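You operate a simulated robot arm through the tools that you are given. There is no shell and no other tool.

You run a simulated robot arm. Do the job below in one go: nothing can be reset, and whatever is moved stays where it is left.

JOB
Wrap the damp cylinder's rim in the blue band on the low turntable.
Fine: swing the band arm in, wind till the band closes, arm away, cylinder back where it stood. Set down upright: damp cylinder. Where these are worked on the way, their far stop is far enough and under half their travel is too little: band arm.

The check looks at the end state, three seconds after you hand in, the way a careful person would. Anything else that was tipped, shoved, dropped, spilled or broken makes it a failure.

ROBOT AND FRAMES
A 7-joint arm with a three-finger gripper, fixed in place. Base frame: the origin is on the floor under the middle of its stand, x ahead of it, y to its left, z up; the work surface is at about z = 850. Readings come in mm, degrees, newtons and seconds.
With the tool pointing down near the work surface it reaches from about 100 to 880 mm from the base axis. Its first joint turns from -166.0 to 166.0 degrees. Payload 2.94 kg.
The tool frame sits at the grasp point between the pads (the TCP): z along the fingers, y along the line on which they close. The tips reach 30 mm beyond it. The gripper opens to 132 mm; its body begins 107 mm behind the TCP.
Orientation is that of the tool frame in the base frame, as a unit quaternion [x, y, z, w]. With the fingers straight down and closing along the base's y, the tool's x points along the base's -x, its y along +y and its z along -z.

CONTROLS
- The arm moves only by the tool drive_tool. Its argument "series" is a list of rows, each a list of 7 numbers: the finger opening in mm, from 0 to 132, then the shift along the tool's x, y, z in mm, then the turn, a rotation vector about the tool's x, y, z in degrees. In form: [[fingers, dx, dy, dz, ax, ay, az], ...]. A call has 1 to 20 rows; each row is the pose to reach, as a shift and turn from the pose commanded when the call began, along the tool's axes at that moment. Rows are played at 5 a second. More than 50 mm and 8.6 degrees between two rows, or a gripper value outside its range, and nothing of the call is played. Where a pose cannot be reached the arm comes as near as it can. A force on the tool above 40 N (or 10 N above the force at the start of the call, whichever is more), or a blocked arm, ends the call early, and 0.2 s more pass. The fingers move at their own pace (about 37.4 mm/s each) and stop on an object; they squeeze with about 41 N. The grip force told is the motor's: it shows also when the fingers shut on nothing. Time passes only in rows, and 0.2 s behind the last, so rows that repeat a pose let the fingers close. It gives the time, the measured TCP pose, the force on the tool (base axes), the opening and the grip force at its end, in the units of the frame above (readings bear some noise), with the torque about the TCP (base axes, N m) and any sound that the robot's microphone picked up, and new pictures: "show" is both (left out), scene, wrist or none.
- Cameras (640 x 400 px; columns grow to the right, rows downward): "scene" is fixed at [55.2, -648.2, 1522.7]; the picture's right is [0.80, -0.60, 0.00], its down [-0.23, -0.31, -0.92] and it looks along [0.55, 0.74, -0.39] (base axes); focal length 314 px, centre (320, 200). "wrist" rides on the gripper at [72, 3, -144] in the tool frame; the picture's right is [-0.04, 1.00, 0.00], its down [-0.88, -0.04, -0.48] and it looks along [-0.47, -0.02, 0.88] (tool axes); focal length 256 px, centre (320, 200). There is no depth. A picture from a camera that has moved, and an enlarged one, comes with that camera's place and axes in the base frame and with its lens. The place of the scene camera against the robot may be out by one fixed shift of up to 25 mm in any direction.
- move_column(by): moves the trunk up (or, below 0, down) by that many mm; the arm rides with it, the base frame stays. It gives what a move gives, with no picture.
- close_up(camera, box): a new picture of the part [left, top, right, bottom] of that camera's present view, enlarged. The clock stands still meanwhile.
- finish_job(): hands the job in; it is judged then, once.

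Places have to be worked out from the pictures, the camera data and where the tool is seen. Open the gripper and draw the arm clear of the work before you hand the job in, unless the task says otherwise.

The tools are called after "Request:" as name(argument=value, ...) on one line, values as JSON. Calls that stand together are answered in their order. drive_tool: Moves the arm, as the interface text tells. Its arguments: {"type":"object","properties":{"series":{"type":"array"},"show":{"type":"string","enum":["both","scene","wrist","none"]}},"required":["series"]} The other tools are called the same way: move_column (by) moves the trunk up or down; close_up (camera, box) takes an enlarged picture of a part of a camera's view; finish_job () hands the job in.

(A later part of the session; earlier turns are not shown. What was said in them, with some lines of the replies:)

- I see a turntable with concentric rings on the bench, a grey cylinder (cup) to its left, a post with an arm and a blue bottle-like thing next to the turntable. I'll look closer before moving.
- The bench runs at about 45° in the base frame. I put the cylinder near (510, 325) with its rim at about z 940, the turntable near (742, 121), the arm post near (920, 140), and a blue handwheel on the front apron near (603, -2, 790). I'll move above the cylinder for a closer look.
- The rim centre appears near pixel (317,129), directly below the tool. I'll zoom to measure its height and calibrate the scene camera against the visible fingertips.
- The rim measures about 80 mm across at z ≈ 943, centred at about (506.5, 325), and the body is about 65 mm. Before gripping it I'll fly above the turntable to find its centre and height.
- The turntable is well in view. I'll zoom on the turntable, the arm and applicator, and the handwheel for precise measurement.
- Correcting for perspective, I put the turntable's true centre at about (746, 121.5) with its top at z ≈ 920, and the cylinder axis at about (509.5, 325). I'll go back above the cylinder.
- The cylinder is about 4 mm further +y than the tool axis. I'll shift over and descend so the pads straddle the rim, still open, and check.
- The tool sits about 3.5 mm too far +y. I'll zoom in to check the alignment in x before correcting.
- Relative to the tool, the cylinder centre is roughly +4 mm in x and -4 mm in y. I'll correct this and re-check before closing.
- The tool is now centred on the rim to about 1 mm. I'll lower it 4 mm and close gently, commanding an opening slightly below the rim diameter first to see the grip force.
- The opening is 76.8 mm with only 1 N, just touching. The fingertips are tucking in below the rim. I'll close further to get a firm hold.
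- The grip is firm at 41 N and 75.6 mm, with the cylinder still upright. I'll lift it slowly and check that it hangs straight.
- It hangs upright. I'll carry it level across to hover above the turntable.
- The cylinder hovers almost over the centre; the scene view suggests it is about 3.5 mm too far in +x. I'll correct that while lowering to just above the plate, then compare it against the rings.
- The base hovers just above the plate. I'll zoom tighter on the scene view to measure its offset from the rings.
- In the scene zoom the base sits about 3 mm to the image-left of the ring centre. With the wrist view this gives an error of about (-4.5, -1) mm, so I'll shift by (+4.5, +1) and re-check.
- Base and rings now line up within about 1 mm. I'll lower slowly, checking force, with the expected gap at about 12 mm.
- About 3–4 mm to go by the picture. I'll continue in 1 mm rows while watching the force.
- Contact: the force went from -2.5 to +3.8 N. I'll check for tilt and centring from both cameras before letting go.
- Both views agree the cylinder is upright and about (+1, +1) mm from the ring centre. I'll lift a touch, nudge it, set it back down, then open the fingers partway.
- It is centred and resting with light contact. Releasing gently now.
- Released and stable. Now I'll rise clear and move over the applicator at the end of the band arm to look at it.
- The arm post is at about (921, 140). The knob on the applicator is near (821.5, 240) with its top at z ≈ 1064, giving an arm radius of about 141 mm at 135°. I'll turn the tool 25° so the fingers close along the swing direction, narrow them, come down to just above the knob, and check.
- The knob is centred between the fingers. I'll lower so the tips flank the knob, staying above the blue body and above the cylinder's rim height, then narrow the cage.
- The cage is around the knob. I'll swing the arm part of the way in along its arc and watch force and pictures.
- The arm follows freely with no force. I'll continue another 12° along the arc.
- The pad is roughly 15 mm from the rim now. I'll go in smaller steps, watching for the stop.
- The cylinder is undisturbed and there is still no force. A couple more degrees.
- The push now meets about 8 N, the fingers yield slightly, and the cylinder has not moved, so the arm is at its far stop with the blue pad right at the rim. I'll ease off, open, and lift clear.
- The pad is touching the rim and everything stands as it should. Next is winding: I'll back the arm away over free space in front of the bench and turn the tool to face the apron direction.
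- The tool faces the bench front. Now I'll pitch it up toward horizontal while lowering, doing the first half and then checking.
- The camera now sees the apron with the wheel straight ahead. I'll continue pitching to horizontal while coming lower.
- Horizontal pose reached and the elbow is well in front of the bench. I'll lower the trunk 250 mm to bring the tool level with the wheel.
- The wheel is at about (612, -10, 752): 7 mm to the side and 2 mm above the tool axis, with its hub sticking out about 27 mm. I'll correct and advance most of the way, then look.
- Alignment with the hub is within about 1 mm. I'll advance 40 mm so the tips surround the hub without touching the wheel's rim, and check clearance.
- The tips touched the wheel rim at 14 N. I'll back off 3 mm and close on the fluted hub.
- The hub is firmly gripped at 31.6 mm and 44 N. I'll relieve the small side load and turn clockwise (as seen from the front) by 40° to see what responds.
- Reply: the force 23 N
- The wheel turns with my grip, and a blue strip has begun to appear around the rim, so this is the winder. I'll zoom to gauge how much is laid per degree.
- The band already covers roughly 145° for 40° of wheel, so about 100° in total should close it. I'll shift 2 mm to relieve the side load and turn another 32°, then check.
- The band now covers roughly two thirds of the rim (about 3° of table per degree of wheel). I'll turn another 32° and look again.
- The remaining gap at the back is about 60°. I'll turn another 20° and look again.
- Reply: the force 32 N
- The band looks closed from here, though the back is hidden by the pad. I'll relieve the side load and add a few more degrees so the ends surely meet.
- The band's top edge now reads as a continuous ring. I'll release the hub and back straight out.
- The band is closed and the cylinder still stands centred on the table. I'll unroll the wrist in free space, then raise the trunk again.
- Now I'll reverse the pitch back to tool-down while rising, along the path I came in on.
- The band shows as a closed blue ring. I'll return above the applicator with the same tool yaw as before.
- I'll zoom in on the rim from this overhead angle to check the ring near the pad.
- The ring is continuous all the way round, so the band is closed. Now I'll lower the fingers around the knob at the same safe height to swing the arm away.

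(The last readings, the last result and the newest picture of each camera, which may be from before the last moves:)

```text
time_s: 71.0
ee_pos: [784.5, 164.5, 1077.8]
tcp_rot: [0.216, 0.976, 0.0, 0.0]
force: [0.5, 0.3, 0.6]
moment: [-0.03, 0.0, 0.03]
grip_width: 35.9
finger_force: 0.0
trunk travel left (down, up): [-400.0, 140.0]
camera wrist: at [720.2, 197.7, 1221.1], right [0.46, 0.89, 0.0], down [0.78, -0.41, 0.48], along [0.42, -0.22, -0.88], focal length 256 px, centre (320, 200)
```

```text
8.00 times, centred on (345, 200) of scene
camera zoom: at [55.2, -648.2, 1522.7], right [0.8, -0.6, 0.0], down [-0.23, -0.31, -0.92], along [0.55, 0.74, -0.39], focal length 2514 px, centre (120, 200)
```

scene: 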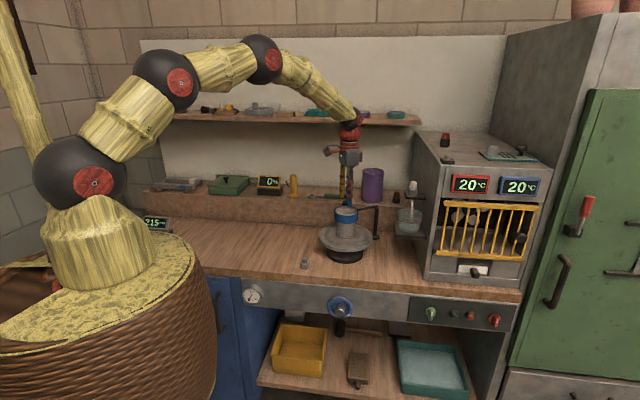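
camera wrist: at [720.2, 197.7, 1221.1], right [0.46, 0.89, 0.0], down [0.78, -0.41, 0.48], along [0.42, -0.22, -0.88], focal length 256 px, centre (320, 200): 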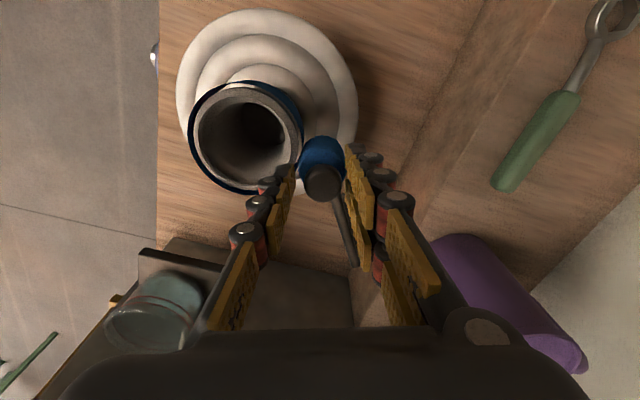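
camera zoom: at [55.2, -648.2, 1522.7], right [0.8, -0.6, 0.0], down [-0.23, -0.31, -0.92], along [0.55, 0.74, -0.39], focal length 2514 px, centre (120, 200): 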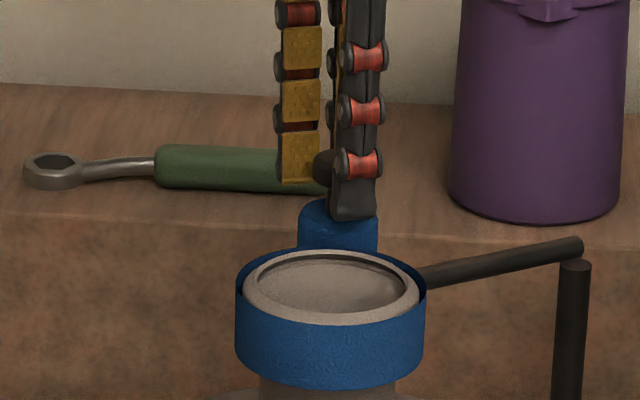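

The knob is between the fingers. I'll swing the arm back out along its arc.

Request:
drive_tool(series=[[32, 0, 0, 0, 0, 0, 0], [32, 3.2, 6.3, 0, 0, 0, 0], [32, 6.1, 12.6, 0, 0, 0, 0], [32, 7, 18.7, 0, 0, 0, 0], [32, 7.7, 24.8, 0, 0, 0, 0], [32, 8.1, 31, 0, 0, 0, 0], [32, 8.3, 37.1, 0, 0, 0, 0], [32, 8.1, 43.3, 0, 0, 0, 0], [32, 7.7, 49.4, 0, 0, 0, 0], [32, 7.7, 49.4, 0, 0, 0, 0]])

Request:
close_up(camera="wrist", box=[200, 80, 420, 260])

Request:
close_up(camera="scene", box=[305, 175, 385, 245])

```text
time_s: 73.2
ee_pos: [796.1, 210.9, 1077.3]
tcp_rot: [0.217, 0.976, 0.0, 0.0]
force: [0.4, -0.5, -0.1]
moment: [0.01, -0.02, -0.03]
grip_width: 31.8
finger_force: 0.0
trunk travel left (down, up): [-400.0, 140.0]
camera wrist: at [733.9, 245.0, 1220.8], right [0.46, 0.89, 0.0], down [0.78, -0.41, 0.48], along [0.42, -0.22, -0.88], focal length 256 px, centre (320, 200)
```

scene: 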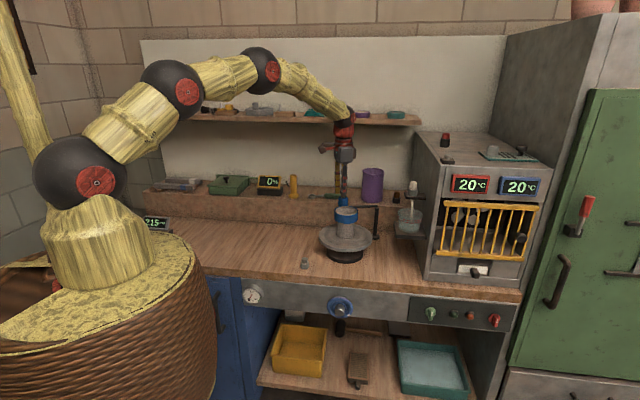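
wrist: 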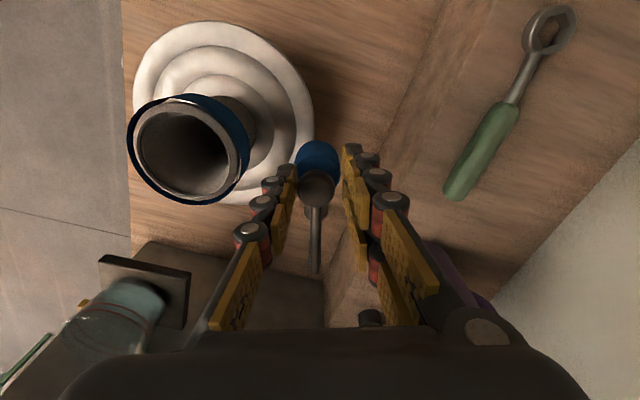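

```text
2.22 times, centred on (310, 170) of wrist
camera zoom: at [733.9, 245.0, 1220.8], right [0.46, 0.89, 0.0], down [0.78, -0.41, 0.48], along [0.42, -0.22, -0.88], focal length 569 px, centre (342, 267)
```

zoom: 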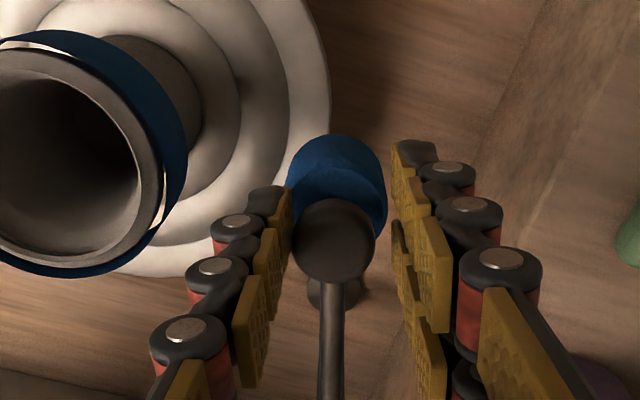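

```text
5.71 times, centred on (345, 210) of scene
camera zoom: at [55.2, -648.2, 1522.7], right [0.8, -0.6, 0.0], down [-0.23, -0.31, -0.92], along [0.55, 0.74, -0.39], focal length 1796 px, centre (177, 143)
```

zoom: 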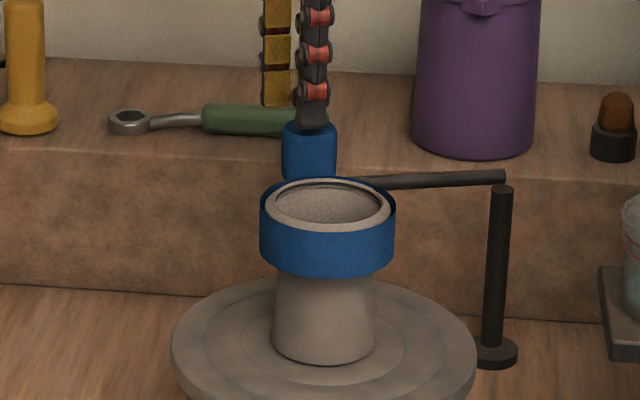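

The arm swings freely and the band ring stays on the rim. Continuing to the home position.

Request:
drive_tool(series=[[32, -0.8, 6.1, 0, 0, 0, 0], [32, -1.6, 12.2, 0, 0, 0, 0], [32, -2.9, 18.2, 0, 0, 0, 0], [32, -4.3, 24.1, 0, 0, 0, 0], [32, -6, 30, 0, 0, 0, 0], [32, -7.9, 35.9, 0, 0, 0, 0], [32, -8.8, 38.2, 0, 0, 0, 0], [32, -8.8, 38.2, 0, 0, 0, 0]])

Request:
close_up(camera="wrist", box=[200, 80, 420, 260])

Request:
close_up(camera="scene", box=[305, 175, 385, 245])

```text
time_s: 75.0
ee_pos: [821.2, 241.5, 1079.1]
tcp_rot: [0.217, 0.976, 0.0, 0.0]
force: [1.0, 0.3, 0.3]
moment: [-0.05, 0.02, -0.01]
grip_width: 31.9
finger_force: 0.0
trunk travel left (down, up): [-400.0, 140.0]
camera wrist: at [757.7, 275.3, 1221.7], right [0.46, 0.89, 0.0], down [0.78, -0.41, 0.48], along [0.42, -0.22, -0.88], focal length 256 px, centre (320, 200)
```

scene: 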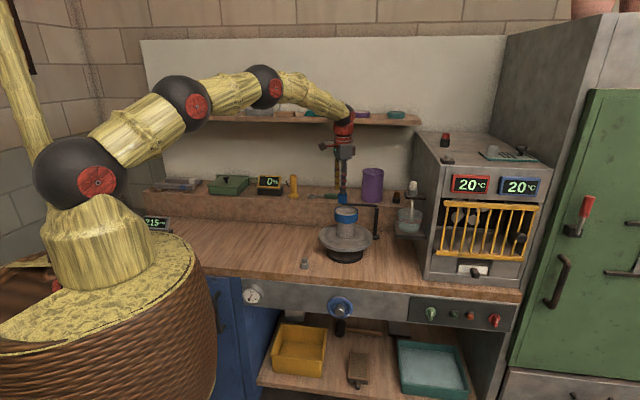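
wrist: 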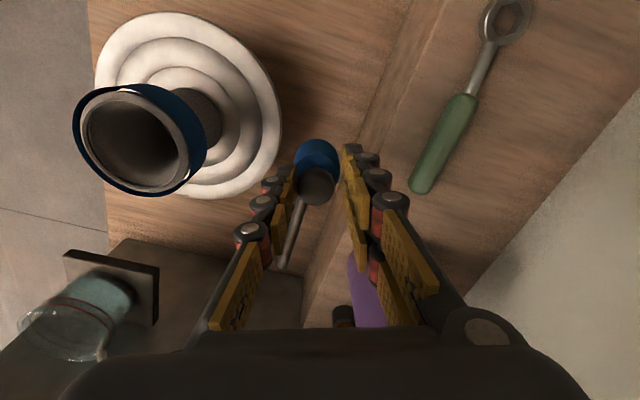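

```text
2.22 times, centred on (310, 170) of wrist
camera zoom: at [757.7, 275.3, 1221.7], right [0.46, 0.89, 0.0], down [0.78, -0.41, 0.48], along [0.42, -0.22, -0.88], focal length 569 px, centre (342, 267)
```

zoom: 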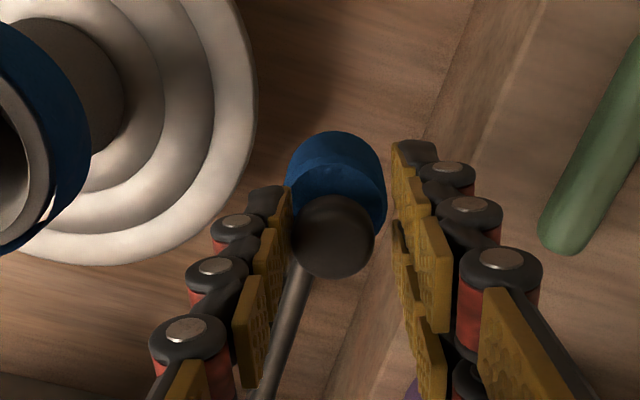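

```text
5.71 times, centred on (345, 210) of scene
camera zoom: at [55.2, -648.2, 1522.7], right [0.8, -0.6, 0.0], down [-0.23, -0.31, -0.92], along [0.55, 0.74, -0.39], focal length 1796 px, centre (177, 143)
```

zoom: 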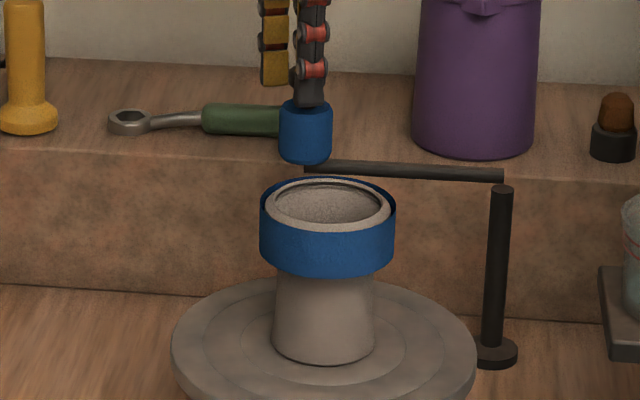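

The knob is back within about a millimetre of where it started. One small extra push will confirm the home stop.

Request:
drive_tool(series=[[32, -0.5, 1.2, 0, 0, 0, 0], [32, -1.1, 2.5, 0, 0, 0, 0], [32, -1.1, 2.5, 0, 0, 0, 0]], show="wrist")

```text
time_s: 75.8
ee_pos: [823.0, 242.0, 1076.7]
tcp_rot: [0.217, 0.976, 0.0, -0.001]
force: [-2.7, -3.9, 0.3]
moment: [0.0, 0.06, -0.05]
grip_width: 34.9
finger_force: 2.6
trunk travel left (down, up): [-400.0, 140.0]
camera wrist: at [760.0, 277.2, 1221.0], right [0.46, 0.89, 0.0], down [0.78, -0.41, 0.47], along [0.42, -0.22, -0.88], focal length 256 px, centre (320, 200)
```

wrist: 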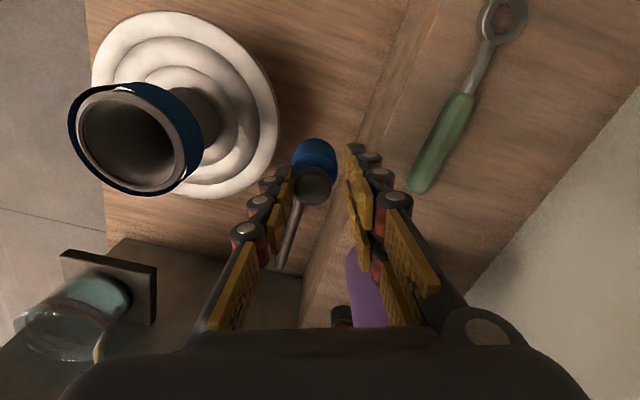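

The home stop pushes back with about 5 N, so the arm is fully away. I'll ease off, open and lift.

Request:
drive_tool(series=[[34, 0.6, -1.3, 0, 0, 0, 0], [36, 1.1, -2.5, 0, 0, 0, 0], [44, 1.1, -2.5, 0, 0, 0, 0], [52, 1.1, -2.5, 0, 0, 0, 0], [54, 1.1, -2.5, -20, 0, 0, 0], [54, 1.1, -2.5, -50, 0, 0, 0], [54, 1.1, -2.5, -90, 0, 0, 0], [54, 1.1, -2.5, -120, 0, 0, 0]])

Request:
close_up(camera="scene", box=[305, 175, 385, 245])

Request:
close_up(camera="wrist", box=[100, 0, 340, 160])

```text
time_s: 77.6
ee_pos: [819.3, 243.1, 1196.8]
tcp_rot: [0.216, 0.976, 0.0, 0.0]
force: [0.2, 0.7, 0.0]
moment: [-0.01, -0.01, -0.04]
grip_width: 54.0
finger_force: 0.1
trunk travel left (down, up): [-400.0, 140.0]
camera wrist: at [756.8, 277.2, 1340.0], right [0.46, 0.89, 0.0], down [0.78, -0.41, 0.47], along [0.42, -0.22, -0.88], focal length 256 px, centre (320, 200)
```

scene: 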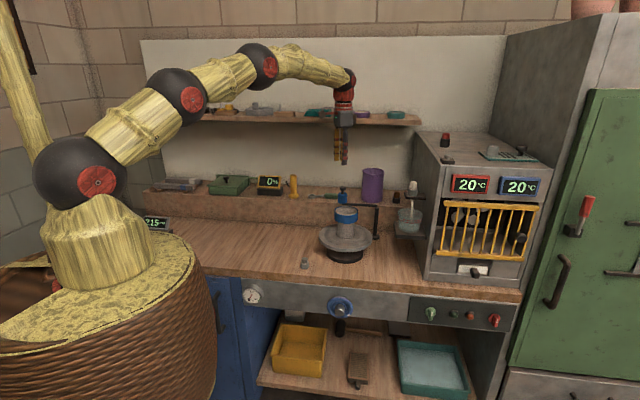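
wrist: 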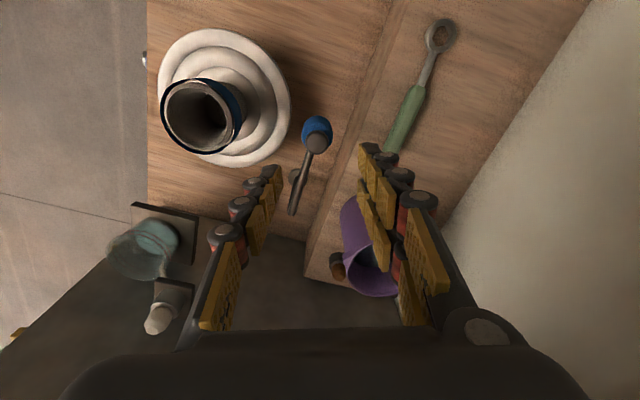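

```text
5.71 times, centred on (345, 210) of scene
camera zoom: at [55.2, -648.2, 1522.7], right [0.8, -0.6, 0.0], down [-0.23, -0.31, -0.92], along [0.55, 0.74, -0.39], focal length 1796 px, centre (177, 143)
```

zoom: 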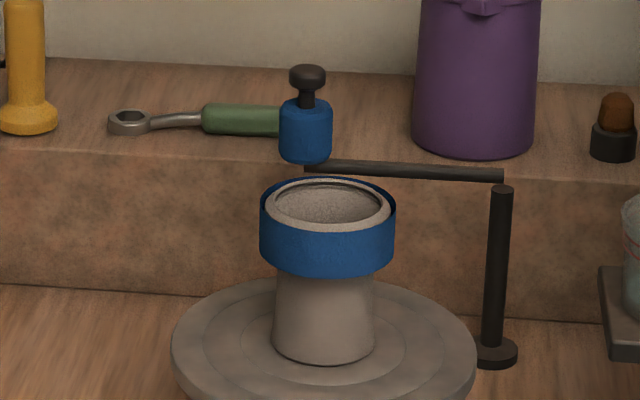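

```text
2.50 times, centred on (220, 80) of wrist
camera zoom: at [756.8, 277.2, 1340.0], right [0.46, 0.89, 0.0], down [0.78, -0.41, 0.47], along [0.42, -0.22, -0.88], focal length 640 px, centre (570, 500)
```

zoom: 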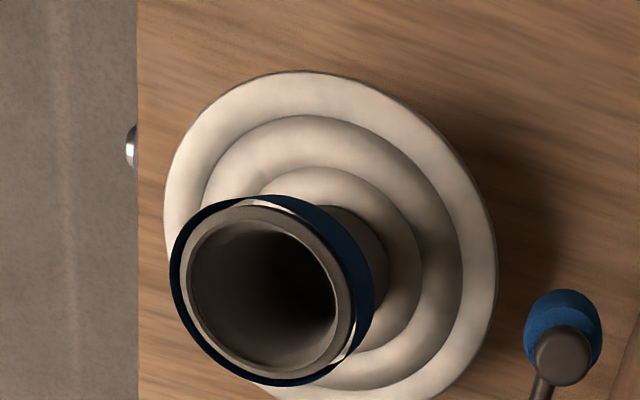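

The band is a complete ring on all sides and the arm is parked. Now to retrieve the cylinder: I'll move above it with the original tool yaw and wide-open fingers.

Request:
drive_tool(series=[[80, 3.9, -28.4, 0, 0, 0, -5], [100, 7.8, -56.9, 0, 0, 0, -10], [120, 11.8, -85.3, 0, 0, 0, -15], [132, 15.7, -113.8, 0, 0, 0, -20], [132, 19.6, -142.2, 0, 0, 0, -25], [132, 19.6, -142.2, 30, 0, 0, -25], [132, 19.6, -142.2, 50, 0, 0, -25], [132, 19.6, -142.2, 50, 0, 0, -25]])

Request:
close_up(camera="wrist", box=[180, 0, 460, 260])

```text
time_s: 79.4
ee_pos: [741.8, 122.3, 1147.2]
tcp_rot: [-0.001, 1.0, 0.0, 0.0]
force: [-0.5, -0.2, -0.3]
moment: [0.03, -0.01, 0.01]
grip_width: 132.0
finger_force: 0.0
trunk travel left (down, up): [-400.0, 140.0]
camera wrist: at [670.3, 126.7, 1290.5], right [0.04, 1.0, 0.0], down [0.88, -0.04, 0.48], along [0.47, -0.02, -0.88], focal length 256 px, centre (320, 200)
```

scene: 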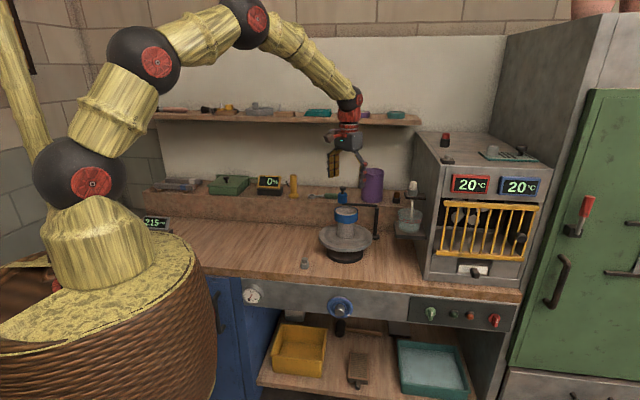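
wrist: 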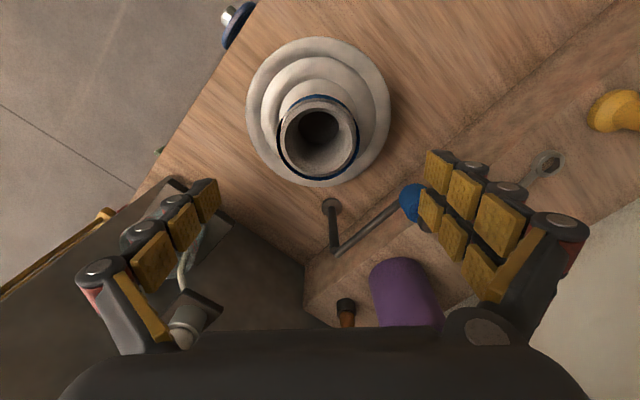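

```text
1.54 times, centred on (320, 130) of wrist
camera zoom: at [670.3, 126.7, 1290.5], right [0.04, 1.0, 0.0], down [0.88, -0.04, 0.48], along [0.47, -0.02, -0.88], focal length 394 px, centre (320, 308)
```

zoom: 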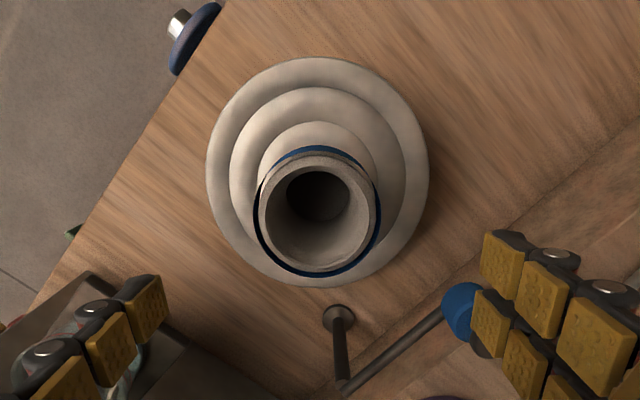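

Aligned over the cylinder. I'll descend with fingers wide to the same height at which I let it go, and check.

Request:
drive_tool(series=[[132, 0, 0, 35, 0, 0, 0], [132, 0, 0, 70, 0, 0, 0], [132, 0, 0, 100, 0, 0, 0], [132, 0, 0, 120, 0, 0, 0], [132, 0, 0, 130, 0, 0, 0], [132, 0, 0, 134, 0, 0, 0], [132, 0, 0, 134, 0, 0, 0]])

Request:
close_up(camera="wrist", box=[180, 60, 460, 260])

Request:
close_up(camera="scene", box=[305, 180, 385, 255])

```text
time_s: 81.0
ee_pos: [744.0, 122.6, 1014.2]
tcp_rot: [0.0, 1.0, 0.0, 0.0]
force: [0.1, 0.2, -0.1]
moment: [0.02, 0.01, 0.01]
grip_width: 131.9
finger_force: 0.0
trunk travel left (down, up): [-400.0, 140.0]
camera wrist: at [672.3, 124.7, 1157.5], right [0.04, 1.0, 0.0], down [0.88, -0.04, 0.48], along [0.47, -0.02, -0.88], focal length 256 px, centre (320, 200)
```

scene: 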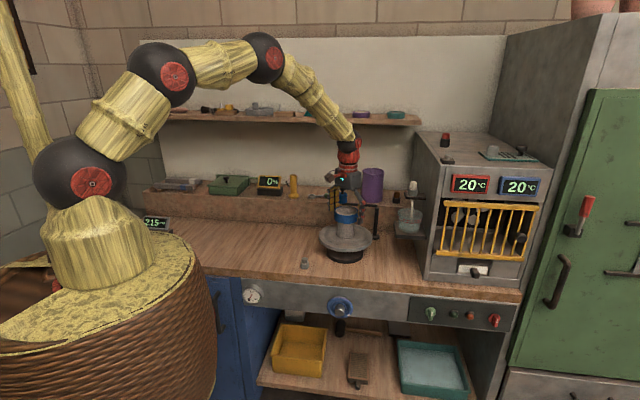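
wrist: 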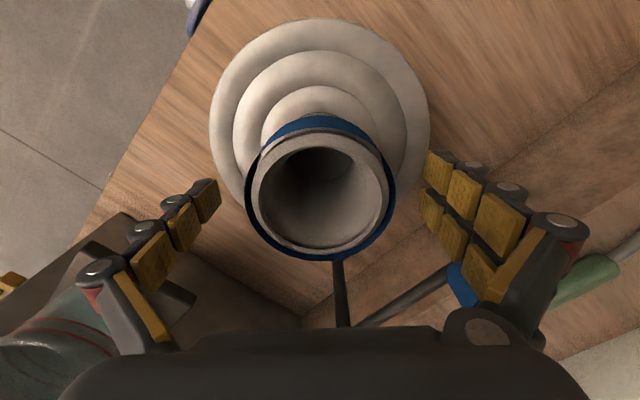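

```text
2.00 times, centred on (320, 160) of wrist
camera zoom: at [672.3, 124.7, 1157.5], right [0.04, 1.0, 0.0], down [0.88, -0.04, 0.48], along [0.47, -0.02, -0.88], focal length 512 px, centre (320, 280)
```

zoom: 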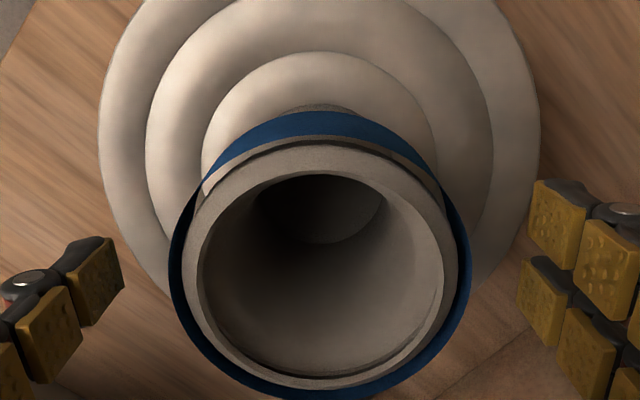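

```text
5.33 times, centred on (345, 218) of scene
camera zoom: at [55.2, -648.2, 1522.7], right [0.8, -0.6, 0.0], down [-0.23, -0.31, -0.92], along [0.55, 0.74, -0.39], focal length 1676 px, centre (187, 107)
```

zoom: 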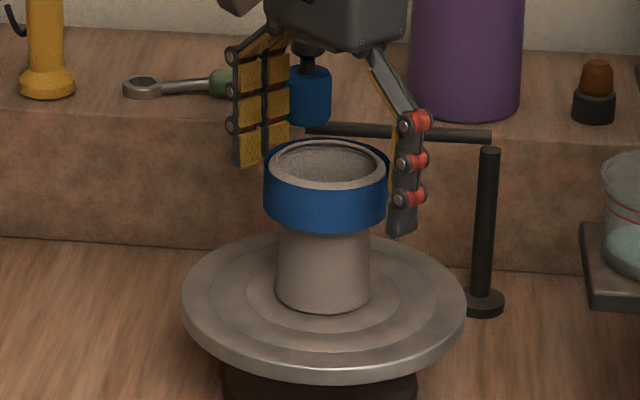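

Well aligned. Closing gently on the rim.

Request:
drive_tool(series=[[110, 0, 0, 0, 0, 0, 0], [96, 0, 0, 0, 0, 0, 0], [88, 0, 0, 0, 0, 0, 0], [82, 0, 0, 0, 0, 0, 0], [76, 0, 0, 0, 0, 0, 0], [70, 0, 0, 0, 0, 0, 0], [64, 0, 0, 0, 0, 0, 0], [60, 0, 0, 0, 0, 0, 0], [60, 0, 0, 0, 0, 0, 0], [60, 0, 0, 0, 0, 0, 0]])

Request:
close_up(camera="wrist", box=[180, 60, 460, 260])

Request:
close_up(camera="scene", box=[305, 180, 385, 255])

```text
time_s: 83.2
ee_pos: [743.8, 120.5, 1013.4]
tcp_rot: [0.0, 1.0, 0.0, 0.001]
force: [-0.3, -0.6, 1.4]
moment: [-0.09, 0.04, -0.03]
grip_width: 77.4
finger_force: 40.9
trunk travel left (down, up): [-400.0, 140.0]
camera wrist: at [672.3, 124.7, 1157.9], right [0.04, 1.0, 0.0], down [0.88, -0.04, 0.48], along [0.48, -0.02, -0.88], focal length 256 px, centre (320, 200)
```

scene: 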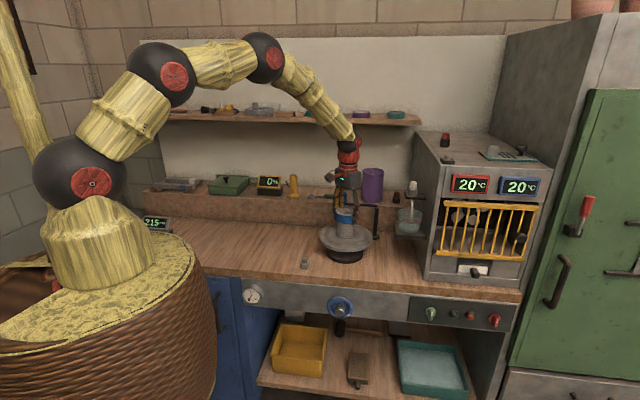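
wrist: 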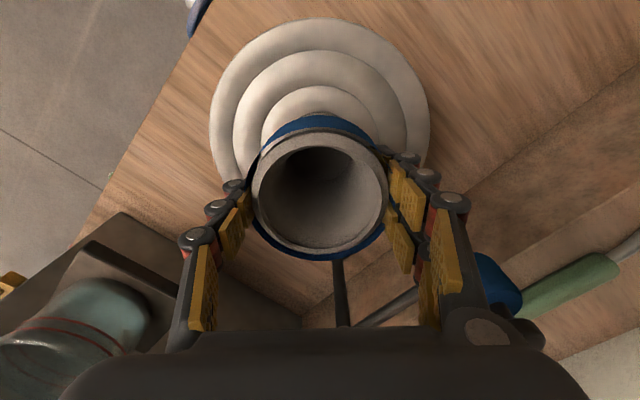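

```text
2.00 times, centred on (320, 160) of wrist
camera zoom: at [672.3, 124.7, 1157.9], right [0.04, 1.0, 0.0], down [0.88, -0.04, 0.48], along [0.48, -0.02, -0.88], focal length 512 px, centre (320, 280)
```

zoom: 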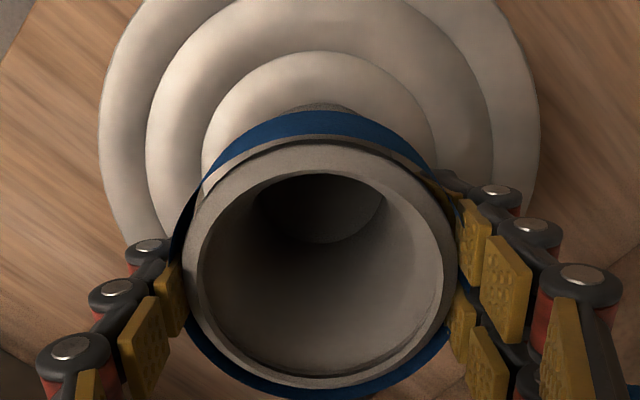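

```text
5.33 times, centred on (345, 218) of scene
camera zoom: at [55.2, -648.2, 1522.7], right [0.8, -0.6, 0.0], down [-0.23, -0.31, -0.92], along [0.55, 0.74, -0.39], focal length 1676 px, centre (187, 107)
```

zoom: 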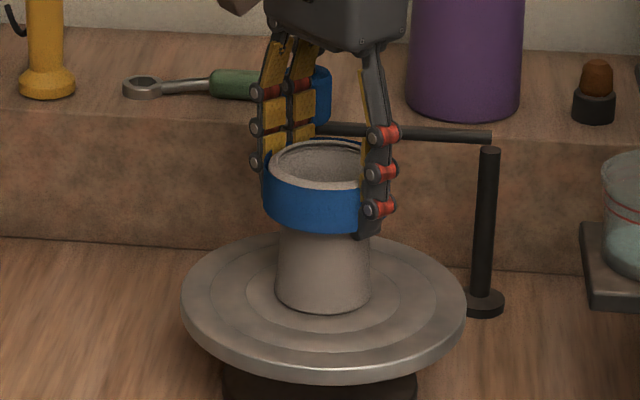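

Gripped at 77 mm and 41 N. Lifting slowly off the turntable and checking.

Request:
drive_tool(series=[[60, 0, 0, -3, 0, 0, 0], [60, 0, 0, -8, 0, 0, 0], [60, 0, 0, -18, 0, 0, 0], [60, 0, 0, -35, 0, 0, 0], [60, 0, 0, -50, 0, 0, 0], [60, 0, 0, -60, 0, 0, 0], [60, 0, 0, -60, 0, 0, 0]])

Request:
close_up(camera="scene", box=[300, 165, 390, 255])

```text
time_s: 84.8
ee_pos: [743.8, 123.5, 1073.4]
tcp_rot: [-0.001, 1.0, 0.0, -0.001]
force: [-0.1, 0.8, -2.6]
moment: [0.03, -0.04, -0.02]
grip_width: 76.9
finger_force: 40.6
trunk travel left (down, up): [-400.0, 140.0]
camera wrist: at [673.3, 126.4, 1217.3], right [0.04, 1.0, 0.0], down [0.88, -0.04, 0.47], along [0.47, -0.02, -0.88], focal length 256 px, centre (320, 200)
```

scene: 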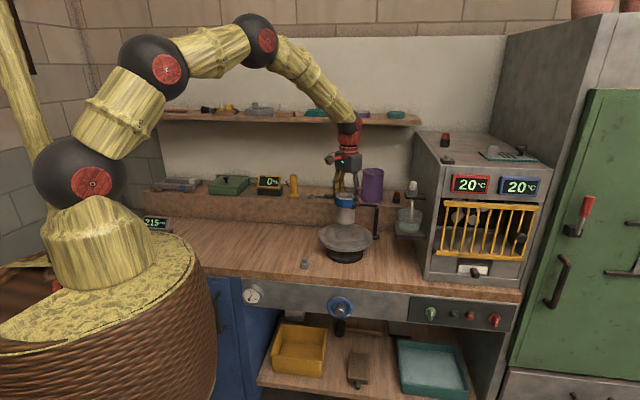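
wrist: 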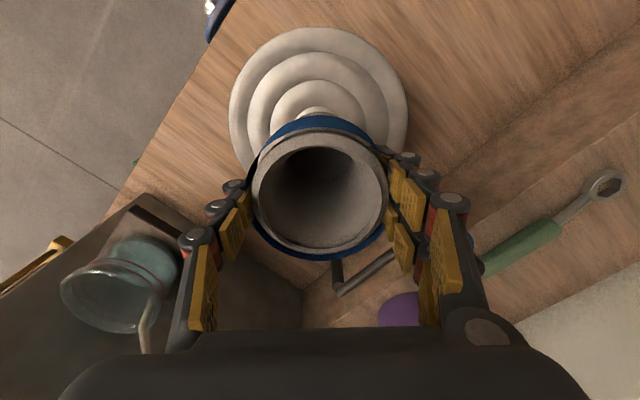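

```text
4.44 times, centred on (345, 210) of scene
camera zoom: at [55.2, -648.2, 1522.7], right [0.8, -0.6, 0.0], down [-0.23, -0.31, -0.92], along [0.55, 0.74, -0.39], focal length 1397 px, centre (209, 156)
```

zoom: 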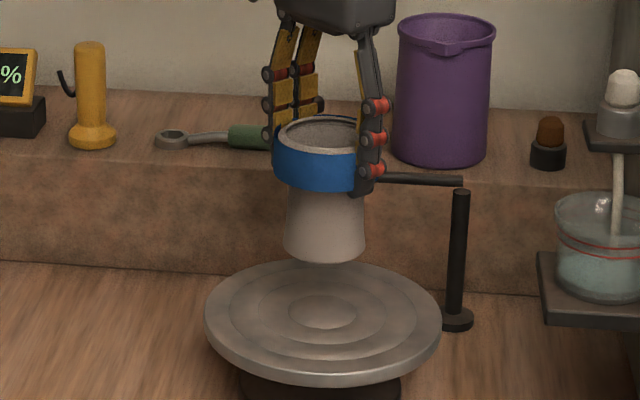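

It hangs straight and the band comes with it. Carrying it back level to its original spot.

Request:
drive_tool(series=[[60, 20, 17.4, 0, 0, 0, 0], [60, 50, 43.5, 0, 0, 0, 0], [60, 83, 72.2, 0, 0, 0, 0], [60, 116.5, 101.4, 0, 0, 0, 0], [60, 150, 130.6, 0, 0, 0, 0], [60, 183, 159.3, 0, 0, 0, 0], [60, 213, 185.4, 0, 0, 0, 0], [60, 233.1, 202.9, 0, 0, 0, 0], [60, 233.1, 202.9, 0, 0, 0, 0], [60, 233.1, 202.9, 40, 0, 0, 0], [60, 233.1, 202.9, 80, 0, 0, 0], [60, 233.1, 202.9, 110, 0, 0, 0], [60, 233.1, 202.9, 125, 0, 0, 0], [60, 233.1, 202.9, 125, 0, 0, 0]])

Request:
close_up(camera="scene", box=[230, 210, 310, 260])

```text
time_s: 87.8
ee_pos: [509.6, 324.5, 948.0]
tcp_rot: [0.0, 1.0, 0.0, 0.0]
force: [0.3, -0.6, -2.3]
moment: [0.01, 0.01, 0.02]
grip_width: 77.0
finger_force: 41.2
trunk travel left (down, up): [-400.0, 140.0]
camera wrist: at [438.5, 327.8, 1091.7], right [0.04, 1.0, 0.0], down [0.88, -0.04, 0.48], along [0.48, -0.02, -0.88], focal length 256 px, centre (320, 200)
```

scene: 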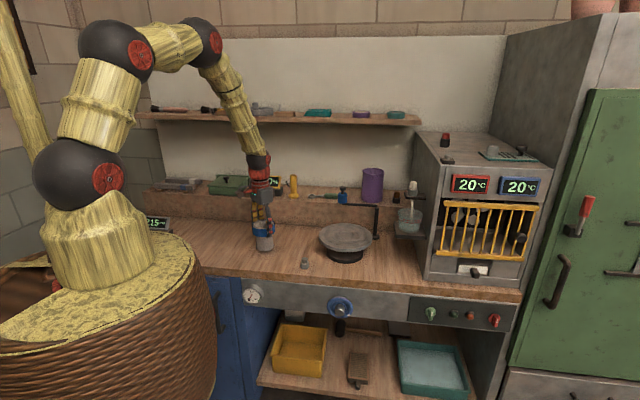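
wrist: 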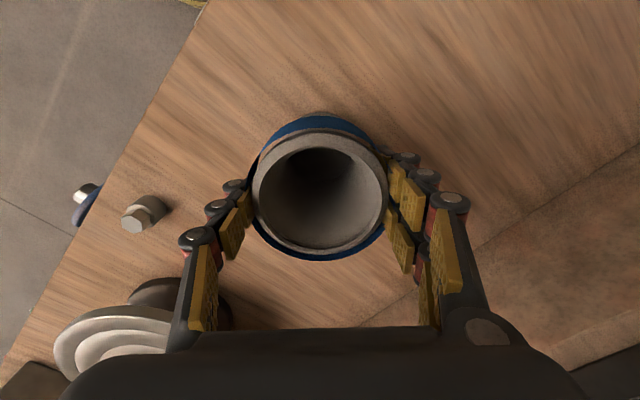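

```text
8.00 times, centred on (270, 235) of scene
camera zoom: at [55.2, -648.2, 1522.7], right [0.8, -0.6, 0.0], down [-0.23, -0.31, -0.92], along [0.55, 0.74, -0.39], focal length 2514 px, centre (720, -80)
```

zoom: 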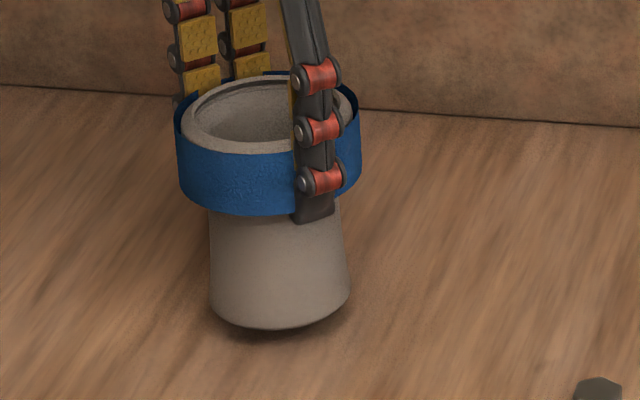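

It is about 15 mm above the bench over the original spot. Lowering gently with force checks.

Request:
drive_tool(series=[[60, 0, 0, 5, 0, 0, 0], [60, 0, 0, 9, 0, 0, 0], [60, 0, 0, 12, 0, 0, 0], [60, 0, 0, 13.5, 0, 0, 0], [60, 0, 0, 13.5, 0, 0, 0]], show="none")

Request:
close_up(camera="scene", box=[230, 210, 310, 260])

```text
time_s: 89.0
ee_pos: [509.0, 325.4, 934.4]
tcp_rot: [0.0, 1.0, 0.0, 0.0]
force: [0.2, 0.0, -1.9]
moment: [0.0, 0.0, 0.02]
grip_width: 76.4
finger_force: 40.4
trunk travel left (down, up): [-400.0, 140.0]
```

```text
8.00 times, centred on (270, 235) of scene
camera zoom: at [55.2, -648.2, 1522.7], right [0.8, -0.6, 0.0], down [-0.23, -0.31, -0.92], along [0.55, 0.74, -0.39], focal length 2514 px, centre (720, -80)
```

zoom: 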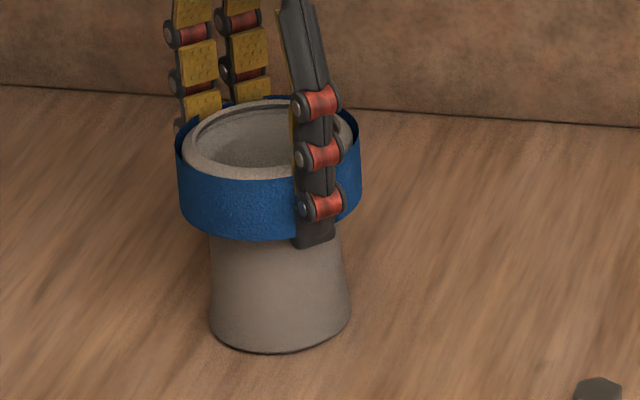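

The base matches its original outline in the picture (left 210, right 350, bottom 353). Another 1–2 mm to contact.

Request:
drive_tool(series=[[60, 0, 0, 0.7, 0, 0, 0], [60, 0, 0, 1.4, 0, 0, 0], [60, 0, 0, 1.4, 0, 0, 0]], show="none")

```text
time_s: 89.8
ee_pos: [509.7, 324.3, 935.3]
tcp_rot: [0.0, 1.0, 0.0, 0.0]
force: [-3.2, -0.4, 3.4]
moment: [-0.17, 0.1, -0.09]
grip_width: 76.5
finger_force: 41.3
trunk travel left (down, up): [-400.0, 140.0]
```

Contact at about 5 N. Opening slowly.

Request:
drive_tool(series=[[77, 0, 0, 0, 0, 0, 0], [80, 0, 0, 0, 0, 0, 0], [86, 0, 0, 0, 0, 0, 0], [96, 0, 0, 0, 0, 0, 0], [110, 0, 0, 0, 0, 0, 0], [124, 0, 0, 0, 0, 0, 0], [132, 0, 0, 0, 0, 0, 0], [132, 0, 0, 0, 0, 0, 0]])

Request:
close_up(camera="scene", box=[230, 210, 310, 260])

Request:
close_up(camera="wrist", box=[180, 100, 460, 275])

```text
time_s: 91.6
ee_pos: [510.6, 325.5, 933.7]
tcp_rot: [0.0, 1.0, -0.001, 0.0]
force: [0.3, 0.0, -0.9]
moment: [0.0, -0.02, -0.03]
grip_width: 132.2
finger_force: 0.2
trunk travel left (down, up): [-400.0, 140.0]
camera wrist: at [438.8, 328.6, 1077.4], right [0.04, 1.0, 0.0], down [0.88, -0.04, 0.48], along [0.47, -0.02, -0.88], focal length 256 px, centre (320, 200)
```

scene: 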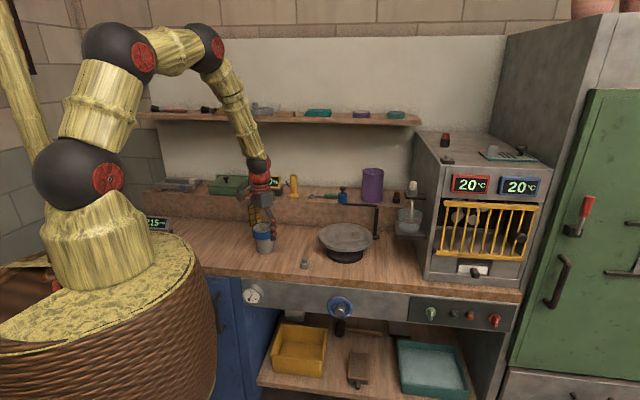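
wrist: 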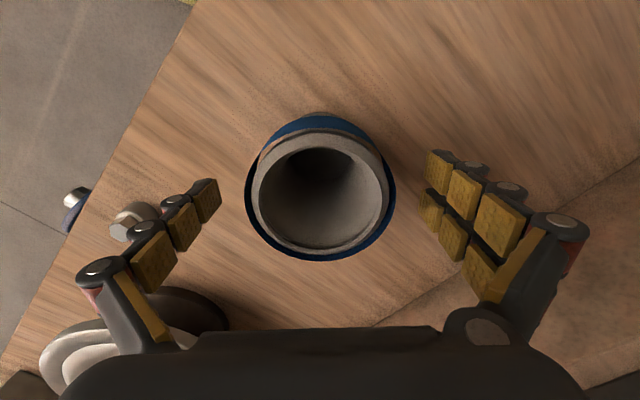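

```text
8.00 times, centred on (270, 235) of scene
camera zoom: at [55.2, -648.2, 1522.7], right [0.8, -0.6, 0.0], down [-0.23, -0.31, -0.92], along [0.55, 0.74, -0.39], focal length 2514 px, centre (720, -80)
```

zoom: 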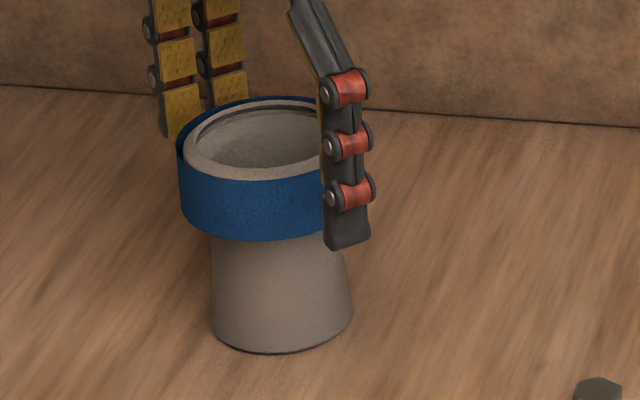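

```text
2.29 times, centred on (320, 188) of wrist
camera zoom: at [438.8, 328.6, 1077.4], right [0.04, 1.0, 0.0], down [0.88, -0.04, 0.48], along [0.47, -0.02, -0.88], focal length 585 px, centre (320, 229)
```

zoom: 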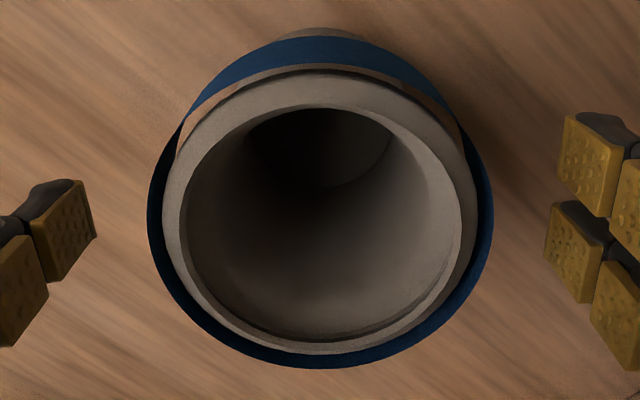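

The cylinder stands upright on its original footprint to within about a millimetre, with the band on its rim. I'll rise straight up and draw clear.

Request:
drive_tool(series=[[132, 0, 0, -15, 0, 0, 0], [132, 0, 0, -40, 0, 0, 0], [132, 0, 0, -80, 0, 0, 0], [132, 0, 0, -125, 0, 0, 0], [132, 0, 0, -170, 0, 0, 0], [132, 0, 0, -215, 0, 0, 0], [132, 0, 0, -260, 0, 0, 0], [132, 0, 0, -300, 0, 0, 0], [132, 20, -35, -320, 0, 0, 0], [132, 40, -75, -330, 0, 0, 0], [132, 60, -115, -335, 0, 0, 0], [132, 80, -155, -340, 0, 0, 0], [132, 80, -155, -340, 0, 0, 0]])

Request:
close_up(camera="scene", box=[230, 160, 400, 270])

Request:
close_up(camera="scene", box=[230, 210, 310, 260])

```text
time_s: 94.4
ee_pos: [428.8, 166.4, 1271.5]
tcp_rot: [-0.001, 1.0, -0.001, 0.0]
force: [-1.4, -0.1, 0.7]
moment: [0.01, -0.01, -0.03]
grip_width: 132.0
finger_force: 0.2
trunk travel left (down, up): [-400.0, 140.0]
camera wrist: at [358.6, 170.6, 1415.7], right [0.04, 1.0, 0.0], down [0.88, -0.04, 0.47], along [0.47, -0.02, -0.88], focal length 256 px, centre (320, 200)
```

scene: 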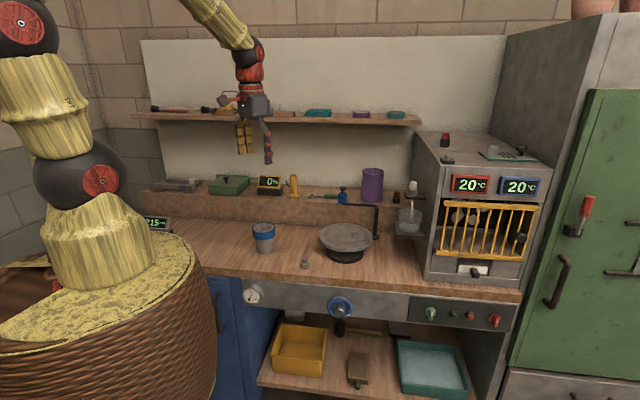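
wrist: 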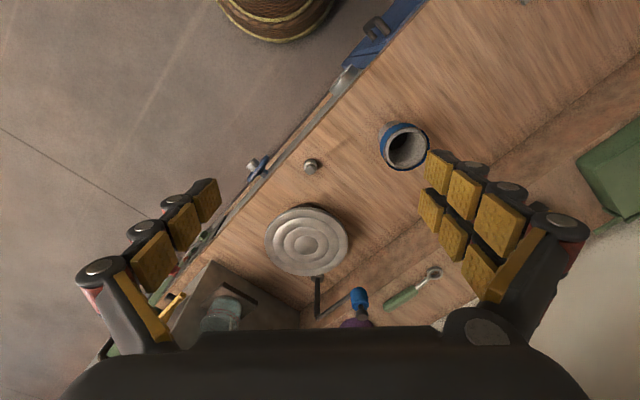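

```text
3.64 times, centred on (315, 215) of scene
camera zoom: at [55.2, -648.2, 1522.7], right [0.8, -0.6, 0.0], down [-0.23, -0.31, -0.92], along [0.55, 0.74, -0.39], focal length 1143 px, centre (338, 146)
```

zoom: 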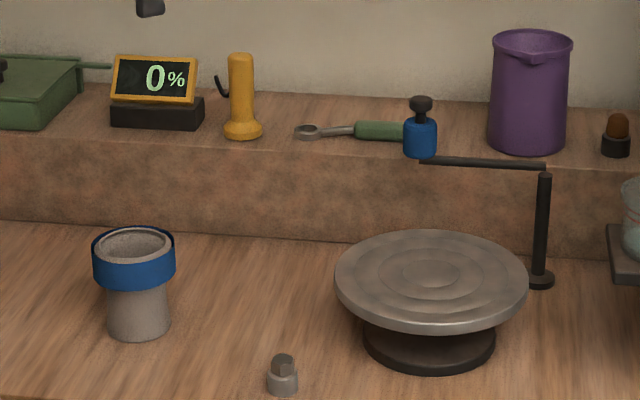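

```text
8.00 times, centred on (270, 235) of scene
camera zoom: at [55.2, -648.2, 1522.7], right [0.8, -0.6, 0.0], down [-0.23, -0.31, -0.92], along [0.55, 0.74, -0.39], focal length 2514 px, centre (720, -80)
```

zoom: 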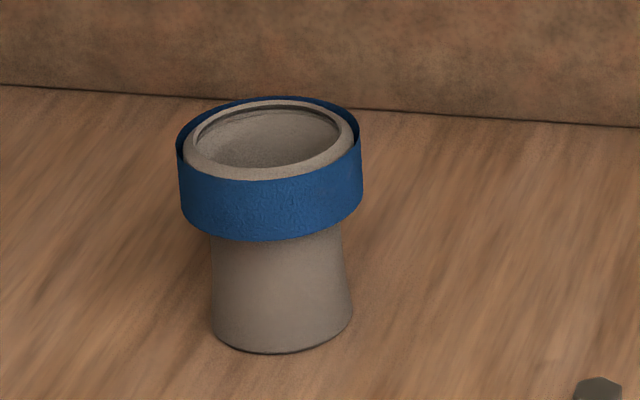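

Everything is in its place: the banded cylinder stands upright where it was, the band arm is parked at its stop, nothing else was disturbed, and the open gripper is well clear. Handing in.

Request:
finish_job()

```text
The job is handed in.
```

The job is handed in. The blue band is a closed ring around the damp cylinder's rim, and the cylinder stands upright where it started, within about a millimetre by the camera.

- **Band arm:** I swung it in until it met its far stop. After winding I swung it back until it met its home stop, where it is now.
- **Winding:** I turned the blue handwheel on the front panel about 128°. I stopped once the ring looked closed, and checked it from above and from the side after the arm was away.
- **Grip on the rim:** I carried the cylinder by its rim both ways, the second time over the band. I saw no mark or shift in the pictures.
- **Left changed:** The handwheel's white dot now sits about 128° round from its starting position.

In the last pictures nothing else looked moved or tipped, and the open gripper was well clear.
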